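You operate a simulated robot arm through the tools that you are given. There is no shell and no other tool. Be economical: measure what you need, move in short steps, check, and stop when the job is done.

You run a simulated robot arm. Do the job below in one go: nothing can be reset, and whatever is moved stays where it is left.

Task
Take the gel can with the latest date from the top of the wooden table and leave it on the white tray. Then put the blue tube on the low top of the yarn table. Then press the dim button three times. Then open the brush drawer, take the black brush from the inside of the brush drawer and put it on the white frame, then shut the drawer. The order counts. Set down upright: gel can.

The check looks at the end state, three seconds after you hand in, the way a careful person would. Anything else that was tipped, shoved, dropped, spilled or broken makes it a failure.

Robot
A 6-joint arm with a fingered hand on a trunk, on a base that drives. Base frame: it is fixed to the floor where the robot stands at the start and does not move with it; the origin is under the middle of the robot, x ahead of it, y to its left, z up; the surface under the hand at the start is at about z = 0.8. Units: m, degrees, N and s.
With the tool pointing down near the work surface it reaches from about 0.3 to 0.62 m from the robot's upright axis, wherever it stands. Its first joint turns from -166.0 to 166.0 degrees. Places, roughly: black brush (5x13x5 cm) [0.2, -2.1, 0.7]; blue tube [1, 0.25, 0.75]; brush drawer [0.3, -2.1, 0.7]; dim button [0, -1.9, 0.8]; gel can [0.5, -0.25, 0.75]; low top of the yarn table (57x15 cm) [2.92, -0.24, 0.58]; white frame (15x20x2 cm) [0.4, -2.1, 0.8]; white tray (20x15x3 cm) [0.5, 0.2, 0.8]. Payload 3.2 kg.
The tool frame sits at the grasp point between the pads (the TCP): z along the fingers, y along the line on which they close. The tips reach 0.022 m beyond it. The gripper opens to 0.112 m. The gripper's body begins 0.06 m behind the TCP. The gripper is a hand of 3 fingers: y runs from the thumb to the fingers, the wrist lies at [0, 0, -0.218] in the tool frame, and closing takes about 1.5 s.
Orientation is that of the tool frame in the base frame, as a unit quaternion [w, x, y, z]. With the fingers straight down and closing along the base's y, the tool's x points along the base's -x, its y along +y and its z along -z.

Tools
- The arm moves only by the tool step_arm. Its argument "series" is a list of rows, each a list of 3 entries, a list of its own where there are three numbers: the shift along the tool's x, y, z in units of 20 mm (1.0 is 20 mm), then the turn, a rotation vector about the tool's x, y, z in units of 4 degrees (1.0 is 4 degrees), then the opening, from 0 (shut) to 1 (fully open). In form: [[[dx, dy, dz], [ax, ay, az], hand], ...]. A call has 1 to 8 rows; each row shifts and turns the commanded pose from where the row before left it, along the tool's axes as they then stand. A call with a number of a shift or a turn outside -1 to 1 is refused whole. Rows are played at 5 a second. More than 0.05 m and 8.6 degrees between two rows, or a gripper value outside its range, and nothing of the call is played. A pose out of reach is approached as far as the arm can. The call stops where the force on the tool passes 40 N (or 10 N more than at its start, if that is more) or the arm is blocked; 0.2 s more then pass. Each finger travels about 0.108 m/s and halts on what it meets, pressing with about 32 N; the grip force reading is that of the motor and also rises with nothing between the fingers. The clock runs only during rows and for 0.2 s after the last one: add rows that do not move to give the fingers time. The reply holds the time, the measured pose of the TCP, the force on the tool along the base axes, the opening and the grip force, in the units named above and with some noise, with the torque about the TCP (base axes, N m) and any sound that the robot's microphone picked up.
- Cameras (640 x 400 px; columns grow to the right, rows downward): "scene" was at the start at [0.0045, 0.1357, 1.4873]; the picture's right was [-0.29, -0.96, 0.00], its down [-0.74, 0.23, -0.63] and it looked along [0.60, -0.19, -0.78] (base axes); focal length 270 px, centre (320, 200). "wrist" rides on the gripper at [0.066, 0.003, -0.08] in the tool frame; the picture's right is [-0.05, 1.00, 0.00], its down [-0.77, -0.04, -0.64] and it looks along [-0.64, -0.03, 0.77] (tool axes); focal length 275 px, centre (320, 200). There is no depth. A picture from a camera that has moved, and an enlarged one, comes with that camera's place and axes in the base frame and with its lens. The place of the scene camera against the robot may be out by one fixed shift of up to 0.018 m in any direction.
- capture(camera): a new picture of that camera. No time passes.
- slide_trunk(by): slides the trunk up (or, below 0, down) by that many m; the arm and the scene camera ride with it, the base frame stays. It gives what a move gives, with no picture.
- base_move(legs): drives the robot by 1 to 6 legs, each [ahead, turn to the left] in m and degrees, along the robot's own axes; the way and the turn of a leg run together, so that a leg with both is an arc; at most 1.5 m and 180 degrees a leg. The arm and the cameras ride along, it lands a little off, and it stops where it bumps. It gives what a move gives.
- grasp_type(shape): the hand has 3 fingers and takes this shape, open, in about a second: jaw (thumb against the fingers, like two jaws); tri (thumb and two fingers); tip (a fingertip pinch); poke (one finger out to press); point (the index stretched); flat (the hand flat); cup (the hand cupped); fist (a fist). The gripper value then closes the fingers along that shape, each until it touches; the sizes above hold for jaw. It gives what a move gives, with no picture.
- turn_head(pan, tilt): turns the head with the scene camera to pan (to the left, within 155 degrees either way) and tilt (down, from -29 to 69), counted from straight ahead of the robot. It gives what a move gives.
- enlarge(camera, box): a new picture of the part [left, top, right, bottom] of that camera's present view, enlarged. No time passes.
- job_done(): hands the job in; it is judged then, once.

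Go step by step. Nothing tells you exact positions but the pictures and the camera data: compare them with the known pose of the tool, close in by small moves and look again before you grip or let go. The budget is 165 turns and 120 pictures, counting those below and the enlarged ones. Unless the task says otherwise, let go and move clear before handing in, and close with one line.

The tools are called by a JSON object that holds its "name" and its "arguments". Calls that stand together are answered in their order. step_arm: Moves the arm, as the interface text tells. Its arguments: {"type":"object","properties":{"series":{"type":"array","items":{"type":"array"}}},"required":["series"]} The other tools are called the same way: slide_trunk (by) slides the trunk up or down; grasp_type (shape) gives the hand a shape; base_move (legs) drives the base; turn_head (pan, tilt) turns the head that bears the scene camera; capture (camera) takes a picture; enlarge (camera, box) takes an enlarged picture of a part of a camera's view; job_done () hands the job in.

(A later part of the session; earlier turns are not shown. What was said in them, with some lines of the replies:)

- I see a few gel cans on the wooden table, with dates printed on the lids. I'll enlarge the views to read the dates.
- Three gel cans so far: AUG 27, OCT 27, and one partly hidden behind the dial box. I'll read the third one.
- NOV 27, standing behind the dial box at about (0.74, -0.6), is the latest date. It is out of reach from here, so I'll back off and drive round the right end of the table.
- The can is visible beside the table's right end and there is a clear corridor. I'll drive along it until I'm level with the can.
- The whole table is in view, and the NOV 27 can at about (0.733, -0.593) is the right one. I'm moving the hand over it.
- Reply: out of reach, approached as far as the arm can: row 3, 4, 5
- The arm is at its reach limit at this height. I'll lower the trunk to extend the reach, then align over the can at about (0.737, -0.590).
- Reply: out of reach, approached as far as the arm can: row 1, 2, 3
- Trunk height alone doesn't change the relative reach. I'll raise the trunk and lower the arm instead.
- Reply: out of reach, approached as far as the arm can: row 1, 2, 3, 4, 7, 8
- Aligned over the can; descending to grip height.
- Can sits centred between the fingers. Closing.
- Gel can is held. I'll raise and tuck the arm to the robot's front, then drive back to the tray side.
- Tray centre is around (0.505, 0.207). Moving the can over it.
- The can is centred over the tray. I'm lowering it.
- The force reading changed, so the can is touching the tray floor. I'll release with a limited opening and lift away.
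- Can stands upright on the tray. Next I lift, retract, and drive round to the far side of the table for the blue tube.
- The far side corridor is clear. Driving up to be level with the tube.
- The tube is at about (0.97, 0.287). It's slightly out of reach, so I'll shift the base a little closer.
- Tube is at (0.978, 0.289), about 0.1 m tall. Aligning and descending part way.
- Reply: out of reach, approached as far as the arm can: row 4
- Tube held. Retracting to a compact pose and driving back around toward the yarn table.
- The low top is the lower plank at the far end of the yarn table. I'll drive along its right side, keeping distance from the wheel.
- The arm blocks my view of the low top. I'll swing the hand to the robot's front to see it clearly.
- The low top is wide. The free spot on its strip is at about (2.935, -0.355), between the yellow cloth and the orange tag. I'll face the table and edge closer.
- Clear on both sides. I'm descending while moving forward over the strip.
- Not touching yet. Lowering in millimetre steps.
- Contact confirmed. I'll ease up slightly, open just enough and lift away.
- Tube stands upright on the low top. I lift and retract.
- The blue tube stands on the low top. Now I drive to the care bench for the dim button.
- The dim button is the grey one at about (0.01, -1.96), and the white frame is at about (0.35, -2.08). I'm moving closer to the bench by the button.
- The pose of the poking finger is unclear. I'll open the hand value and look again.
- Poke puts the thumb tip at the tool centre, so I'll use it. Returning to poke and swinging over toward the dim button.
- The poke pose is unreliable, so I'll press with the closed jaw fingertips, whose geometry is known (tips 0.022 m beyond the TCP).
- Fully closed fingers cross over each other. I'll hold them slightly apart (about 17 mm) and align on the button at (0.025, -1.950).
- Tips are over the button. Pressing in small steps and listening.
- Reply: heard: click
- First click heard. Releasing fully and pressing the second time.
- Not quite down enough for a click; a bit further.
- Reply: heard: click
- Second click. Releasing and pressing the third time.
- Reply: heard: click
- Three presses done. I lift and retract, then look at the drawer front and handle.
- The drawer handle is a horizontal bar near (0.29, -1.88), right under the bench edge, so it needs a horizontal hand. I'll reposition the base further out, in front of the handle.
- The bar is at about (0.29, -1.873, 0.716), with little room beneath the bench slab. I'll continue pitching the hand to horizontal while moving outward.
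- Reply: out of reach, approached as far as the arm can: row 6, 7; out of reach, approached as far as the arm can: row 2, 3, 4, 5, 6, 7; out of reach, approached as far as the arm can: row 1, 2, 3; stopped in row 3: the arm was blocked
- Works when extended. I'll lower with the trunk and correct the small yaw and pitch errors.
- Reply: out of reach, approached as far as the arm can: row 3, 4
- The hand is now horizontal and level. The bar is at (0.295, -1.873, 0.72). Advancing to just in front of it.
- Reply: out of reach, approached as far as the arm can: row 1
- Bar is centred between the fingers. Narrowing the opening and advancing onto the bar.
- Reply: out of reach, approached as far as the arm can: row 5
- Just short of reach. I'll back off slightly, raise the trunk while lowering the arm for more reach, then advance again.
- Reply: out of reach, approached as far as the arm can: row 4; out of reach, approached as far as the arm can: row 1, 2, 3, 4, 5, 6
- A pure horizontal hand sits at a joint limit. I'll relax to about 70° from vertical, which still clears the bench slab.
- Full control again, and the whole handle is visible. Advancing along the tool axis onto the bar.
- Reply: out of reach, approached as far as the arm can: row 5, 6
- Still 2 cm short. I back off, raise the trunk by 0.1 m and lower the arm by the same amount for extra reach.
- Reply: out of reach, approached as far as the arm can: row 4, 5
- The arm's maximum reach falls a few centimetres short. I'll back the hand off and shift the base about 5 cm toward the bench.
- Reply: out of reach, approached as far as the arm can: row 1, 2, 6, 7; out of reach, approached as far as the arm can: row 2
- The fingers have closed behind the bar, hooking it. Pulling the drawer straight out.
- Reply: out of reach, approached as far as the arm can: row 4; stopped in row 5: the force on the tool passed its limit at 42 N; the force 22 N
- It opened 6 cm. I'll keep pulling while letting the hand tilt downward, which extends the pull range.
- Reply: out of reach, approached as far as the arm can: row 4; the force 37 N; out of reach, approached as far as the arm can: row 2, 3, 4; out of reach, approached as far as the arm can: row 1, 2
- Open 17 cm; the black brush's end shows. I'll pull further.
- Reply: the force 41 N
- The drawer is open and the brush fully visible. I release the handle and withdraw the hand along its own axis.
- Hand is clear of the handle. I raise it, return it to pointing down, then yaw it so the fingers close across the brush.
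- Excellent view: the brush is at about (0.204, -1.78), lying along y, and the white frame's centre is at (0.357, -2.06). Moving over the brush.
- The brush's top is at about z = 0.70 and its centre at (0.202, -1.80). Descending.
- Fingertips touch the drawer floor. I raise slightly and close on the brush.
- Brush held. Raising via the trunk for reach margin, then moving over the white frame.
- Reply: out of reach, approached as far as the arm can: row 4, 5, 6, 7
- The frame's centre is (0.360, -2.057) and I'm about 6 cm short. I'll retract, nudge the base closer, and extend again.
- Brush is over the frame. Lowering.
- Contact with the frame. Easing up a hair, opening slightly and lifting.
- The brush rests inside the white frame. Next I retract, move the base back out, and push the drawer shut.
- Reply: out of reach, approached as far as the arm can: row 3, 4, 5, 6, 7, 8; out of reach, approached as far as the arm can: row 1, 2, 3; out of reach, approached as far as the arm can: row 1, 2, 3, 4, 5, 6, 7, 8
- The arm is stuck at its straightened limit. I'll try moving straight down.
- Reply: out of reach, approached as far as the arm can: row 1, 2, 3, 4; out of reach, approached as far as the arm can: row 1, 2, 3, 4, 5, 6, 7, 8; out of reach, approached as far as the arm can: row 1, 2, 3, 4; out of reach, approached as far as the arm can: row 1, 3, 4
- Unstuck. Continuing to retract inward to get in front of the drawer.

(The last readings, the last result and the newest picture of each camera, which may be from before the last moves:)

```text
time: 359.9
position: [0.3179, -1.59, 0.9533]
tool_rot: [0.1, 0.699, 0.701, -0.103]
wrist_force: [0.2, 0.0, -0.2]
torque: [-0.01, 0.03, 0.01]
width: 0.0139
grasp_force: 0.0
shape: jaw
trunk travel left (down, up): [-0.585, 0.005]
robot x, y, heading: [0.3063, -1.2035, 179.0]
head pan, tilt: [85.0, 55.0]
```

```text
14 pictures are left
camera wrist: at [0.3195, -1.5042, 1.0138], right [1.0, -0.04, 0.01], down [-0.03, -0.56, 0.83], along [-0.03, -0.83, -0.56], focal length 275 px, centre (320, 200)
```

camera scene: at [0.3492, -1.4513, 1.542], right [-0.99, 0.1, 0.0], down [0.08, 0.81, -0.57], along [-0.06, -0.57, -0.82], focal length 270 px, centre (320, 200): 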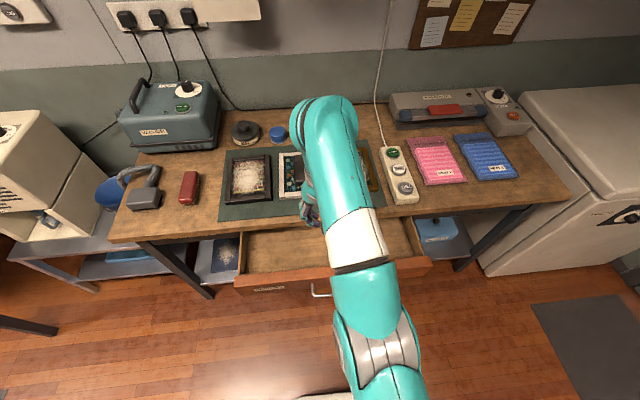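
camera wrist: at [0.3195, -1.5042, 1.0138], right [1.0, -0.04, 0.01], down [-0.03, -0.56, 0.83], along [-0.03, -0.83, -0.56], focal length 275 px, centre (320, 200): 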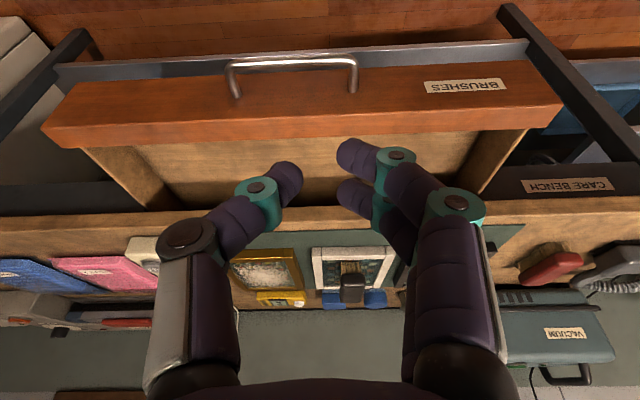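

The drawer's bar is now at about (0.28, -1.67, 0.72). I descend in front of it.

{"name": "step_arm", "arguments": {"series": [[[0.28, -0.4, 0.96], [0, 0, 0], 0.12], [[0.28, -0.4, 0.96], [0, 0, 0], 0.12], [[0.28, -0.4, 0.96], [0, 0, 0], 0.12], [[0.28, -0.4, 0.96], [0, 0, 0], 0.12], [[0.28, 0, 0.96], [0, 0, 0], 0.12], [[0.28, 0, 0.96], [0, 0, 0], 0.12], [[0.28, 0, 0.96], [0, 0, 0], 0.12], [[0.28, 0, 0.96], [0, 0, 0], 0.12]]}}

{"name": "step_arm", "arguments": {"series": [[[0.28, 0, 0.96], [0, 0, 0], 0.12], [[0.28, 0, 0.96], [0, 0, 0], 0.12], [[0.14, 0, 0.48], [0, 0, 0], 0.12], [[0, 0, 0], [0, 0, 0], 0.12]]}}

{"name": "capture", "arguments": {"camera": "wrist"}}

{"name": "capture", "arguments": {"camera": "scene"}}

```text
time: 361.7
position: [0.2816, -1.5938, 0.827]
tool_rot: [0.098, 0.699, 0.701, -0.104]
wrist_force: [-1.3, 0.4, -0.3]
torque: [-0.02, -0.04, -0.04]
width: 0.0138
grasp_force: 0.1
shape: jaw
out of reach, approached as far as the arm can: row 5, 6, 7, 8
trunk travel left (down, up): [-0.585, 0.005]
robot x, y, heading: [0.3088, -1.2014, 179.0]
head pan, tilt: [85.0, 55.0]
```

```text
time: 362.7
position: [0.2834, -1.5928, 0.7775]
tool_rot: [0.095, 0.699, 0.701, -0.106]
wrist_force: [0.7, -0.1, 0.1]
torque: [0.0, 0.01, -0.03]
width: 0.0138
grasp_force: 0.1
shape: jaw
trunk travel left (down, up): [-0.585, 0.005]
robot x, y, heading: [0.3034, -1.2008, 179.2]
head pan, tilt: [85.0, 55.0]
```

```text
13 pictures are left
camera wrist: at [0.2857, -1.5086, 0.8372], right [1.0, -0.04, 0.0], down [-0.02, -0.56, 0.83], along [-0.04, -0.83, -0.56], focal length 275 px, centre (320, 200)
```

wrist: 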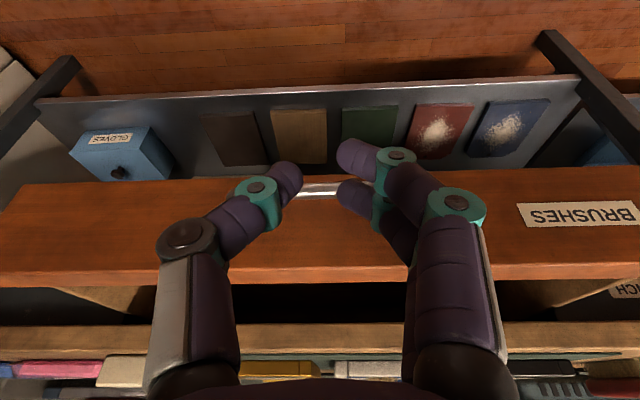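

```text
12 pictures are left
camera scene: at [0.3486, -1.4512, 1.542], right [-0.99, 0.1, 0.0], down [0.08, 0.81, -0.57], along [-0.06, -0.57, -0.82], focal length 270 px, centre (320, 200)
```

scene: 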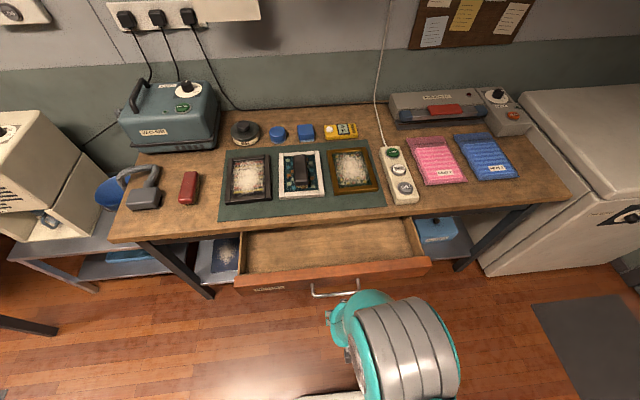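

Dropping the trunk a little, then pushing the bar toward the bench while tilting the hand back.

{"name": "slide_trunk", "arguments": {"by": -0.05}}

{"name": "step_arm", "arguments": {"series": [[[-0.96, 0, 0.28], [0, -0.5, 0], 0.12], [[-0.95, 0, 0.31], [0, -0.5, 0], 0.12], [[-0.94, 0, 0.34], [0, -0.5, 0], 0.12], [[-0.93, 0, 0.37], [0, -0.5, 0], 0.12], [[-0.91, 0, 0.41], [0, -0.5, 0], 0.12], [[-0.9, 0, 0.44], [0, -0.5, 0], 0.12], [[-0.88, 0, 0.47], [0, -0.5, 0], 0.12], [[-0.87, 0, 0.5], [0, -0.5, 0], 0.12]]}}

{"name": "capture", "arguments": {"camera": "wrist"}}

```text
time: 363.6
position: [0.2827, -1.5948, 0.7288]
tool_rot: [0.095, 0.698, 0.702, -0.104]
wrist_force: [-0.4, 0.5, 0.2]
torque: [-0.01, -0.02, 0.0]
width: 0.0137
grasp_force: 0.1
shape: jaw
trunk travel left (down, up): [-0.535, 0.055]
robot x, y, heading: [0.3043, -1.2051, 179.3]
head pan, tilt: [85.0, 55.0]
```

```text
time: 365.4
position: [0.2839, -1.7543, 0.7271]
tool_rot: [0.192, 0.678, 0.681, -0.201]
wrist_force: [0.7, -0.3, 0.6]
torque: [-0.04, -0.01, 0.0]
width: 0.0137
grasp_force: 0.1
shape: jaw
trunk travel left (down, up): [-0.535, 0.055]
robot x, y, heading: [0.3102, -1.2055, 179.1]
head pan, tilt: [85.0, 55.0]
```

```text
11 pictures are left
camera wrist: at [0.2871, -1.6559, 0.7617], right [1.0, -0.04, 0.01], down [-0.02, -0.31, 0.95], along [-0.03, -0.95, -0.31], focal length 275 px, centre (320, 200)
```

wrist: 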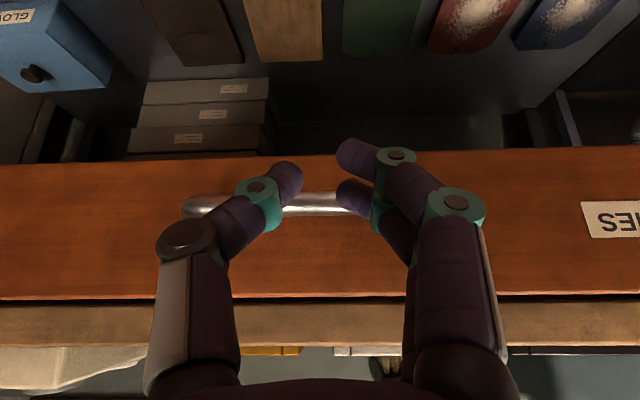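

The drawer slides in. Continuing the push until it closes.

{"name": "step_arm", "arguments": {"series": [[[-0.85, 0, 0.53], [0, 0, 0], 0.12], [[-0.85, 0, 0.53], [0, 0, 0], 0.12], [[-0.85, 0, 0.53], [0, 0, 0], 0.12], [[-0.85, 0, 0.53], [0, 0, 0], 0.12], [[-0.5, 0, 0.3], [0, 0, 0], 0.12], [[0, 0, 0], [0, 0, 0], 0.12]]}}

{"name": "capture", "arguments": {"camera": "wrist"}}

{"name": "enlarge", "arguments": {"camera": "scene", "box": [180, 180, 460, 340]}}

```text
time: 366.8
position: [0.2774, -1.8137, 0.7305]
tool_rot: [0.191, 0.678, 0.681, -0.201]
wrist_force: [-0.4, 0.4, 0.5]
torque: [0.03, 0.02, 0.01]
width: 0.0137
grasp_force: 0.1
shape: jaw
out of reach, approached as far as the arm can: row 1, 2, 3, 4
trunk travel left (down, up): [-0.535, 0.055]
robot x, y, heading: [0.3023, -1.203, 178.9]
head pan, tilt: [85.0, 55.0]
```

```text
10 pictures are left
camera wrist: at [0.2801, -1.7152, 0.7631], right [1.0, -0.04, 0.01], down [-0.02, -0.31, 0.95], along [-0.03, -0.95, -0.31], focal length 275 px, centre (320, 200)
```

wrist: 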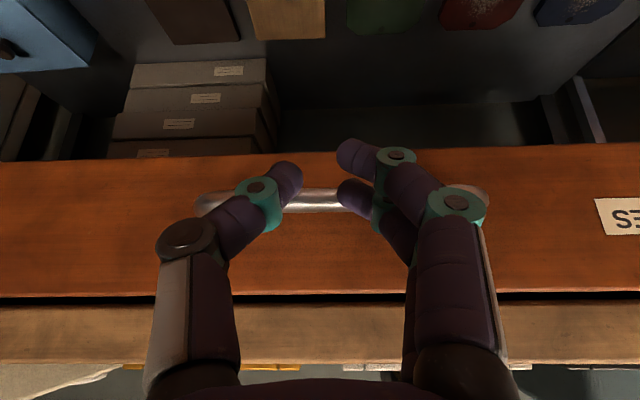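

```text
2.29 times, centred on (320, 260) of scene
camera zoom: at [0.3486, -1.4513, 1.492], right [-0.99, 0.1, 0.0], down [0.08, 0.81, -0.57], along [-0.06, -0.57, -0.82], focal length 617 px, centre (320, 63)
```

zoom: 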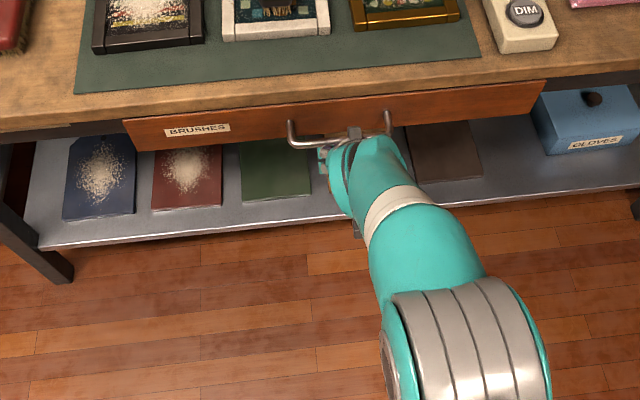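

Almost shut, but at the reach limit. More tilt extends the fingertips further.

{"name": "step_arm", "arguments": {"series": [[[0, 0, 0], [0, -1, 0], 0.12], [[0, 0, 0], [0, -1, 0], 0.12], [[0, 0, 0], [0, -1, 0], 0.12], [[0, 0, 0], [0, -1, 0], 0.12], [[0, 0, 0], [0, 0, 0], 0.12]]}}

```text
time: 368.0
position: [0.286, -1.8134, 0.7282]
tool_rot: [0.27, 0.651, 0.666, -0.244]
wrist_force: [0.0, -0.2, 0.7]
torque: [0.03, -0.01, 0.01]
width: 0.0138
grasp_force: 0.2
shape: jaw
out of reach, approached as far as the arm can: row 1, 2, 3
trunk travel left (down, up): [-0.535, 0.055]
robot x, y, heading: [0.3093, -1.202, 179.4]
head pan, tilt: [85.0, 55.0]
```

{"name": "step_arm", "arguments": {"series": [[[-0.73, 0, 0.68], [0, 0, 0], 0.12], [[-0.73, 0, 0.68], [0, 0, 0], 0.12], [[-0.5, 0, 0.47], [0, 0, 0], 0.12], [[0, 0, 0], [0, 0, 0], 0.12]]}}

{"name": "enlarge", "arguments": {"camera": "scene", "box": [180, 180, 460, 340]}}

```text
time: 368.7
position: [0.2894, -1.8498, 0.7165]
tool_rot: [0.262, 0.655, 0.669, -0.234]
wrist_force: [1.0, 5.5, -0.4]
torque: [0.03, 0.01, 0.08]
width: 0.0139
grasp_force: 0.1
shape: jaw
trunk travel left (down, up): [-0.535, 0.055]
robot x, y, heading: [0.3055, -1.2026, 179.2]
head pan, tilt: [85.0, 55.0]
stopped in row 3: the force on the tool passed its limit at 43 N (the readings are from after the stop); the commanded pose is now the measured one
```

```text
2.29 times, centred on (320, 260) of scene
camera zoom: at [0.3486, -1.4527, 1.4918], right [-0.99, 0.1, 0.0], down [0.08, 0.82, -0.57], along [-0.06, -0.57, -0.82], focal length 617 px, centre (320, 63)
```

zoom: 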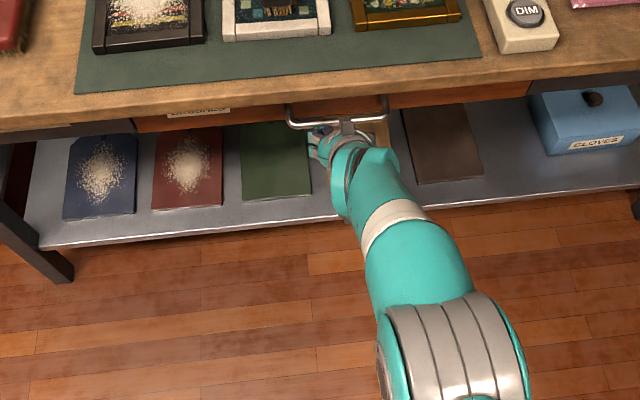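

The force stop suggests the drawer has hit its closed position. I back off and verify.

{"name": "step_arm", "arguments": {"series": [[[0.37, 0, -0.34], [0, 0, 0], 0.12], [[0.73, 0, -0.68], [0, 0, 0], 0.12], [[0.73, 0, -0.68], [0, 0, 0], 0.12], [[0.73, 0, -0.68], [0, 0, 0], 0.12], [[0.73, 0, -0.68], [0, 0, 0], 0.12], [[0.73, 0, -0.68], [0, 0, 0], 0.12]]}}

{"name": "capture", "arguments": {"camera": "wrist"}}

{"name": "enlarge", "arguments": {"camera": "scene", "box": [180, 120, 460, 300]}}

```text
time: 370.1
position: [0.2846, -1.7384, 0.7227]
tool_rot: [0.265, 0.654, 0.669, -0.235]
wrist_force: [-0.4, -0.7, 0.5]
torque: [-0.02, 0.03, -0.04]
width: 0.014
grasp_force: 0.0
shape: jaw
trunk travel left (down, up): [-0.535, 0.055]
robot x, y, heading: [0.3092, -1.2059, 179.2]
head pan, tilt: [85.0, 55.0]
```

```text
7 pictures are left
camera wrist: at [0.283, -1.6377, 0.7403], right [1.0, 0.0, 0.06], down [-0.06, -0.16, 0.99], along [0.01, -0.99, -0.16], focal length 275 px, centre (320, 200)
```

wrist: 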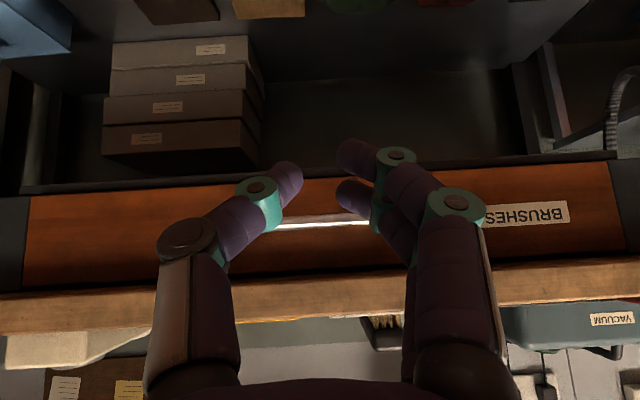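

```text
2.22 times, centred on (320, 210) of scene
camera zoom: at [0.3489, -1.451, 1.4921], right [-0.99, 0.1, 0.0], down [0.08, 0.81, -0.57], along [-0.06, -0.57, -0.82], focal length 600 px, centre (320, 178)
```

zoom: 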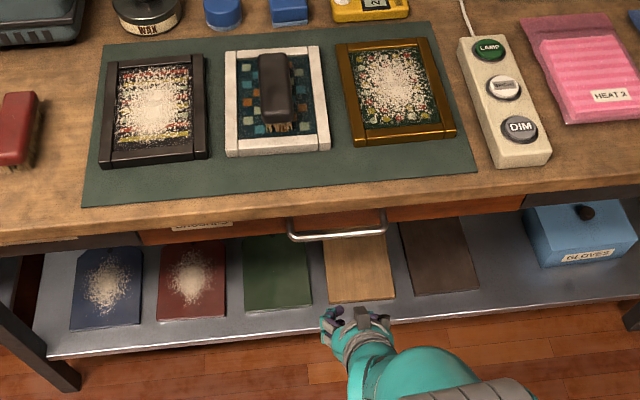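

Everything is in its final place: the drawer looks flush and shut, the brush is on the white frame, and the hand is clear, so I'm handing in.

{"name": "job_done", "arguments": {}}

```text
The job is handed in.
```

The job is handed in, done in order: the NOV 27 gel can stands upright on the white tray, the blue tube stands on the low top of the yarn table, the dim button clicked three times, the black brush lies on the white frame, and the brush drawer is shut.
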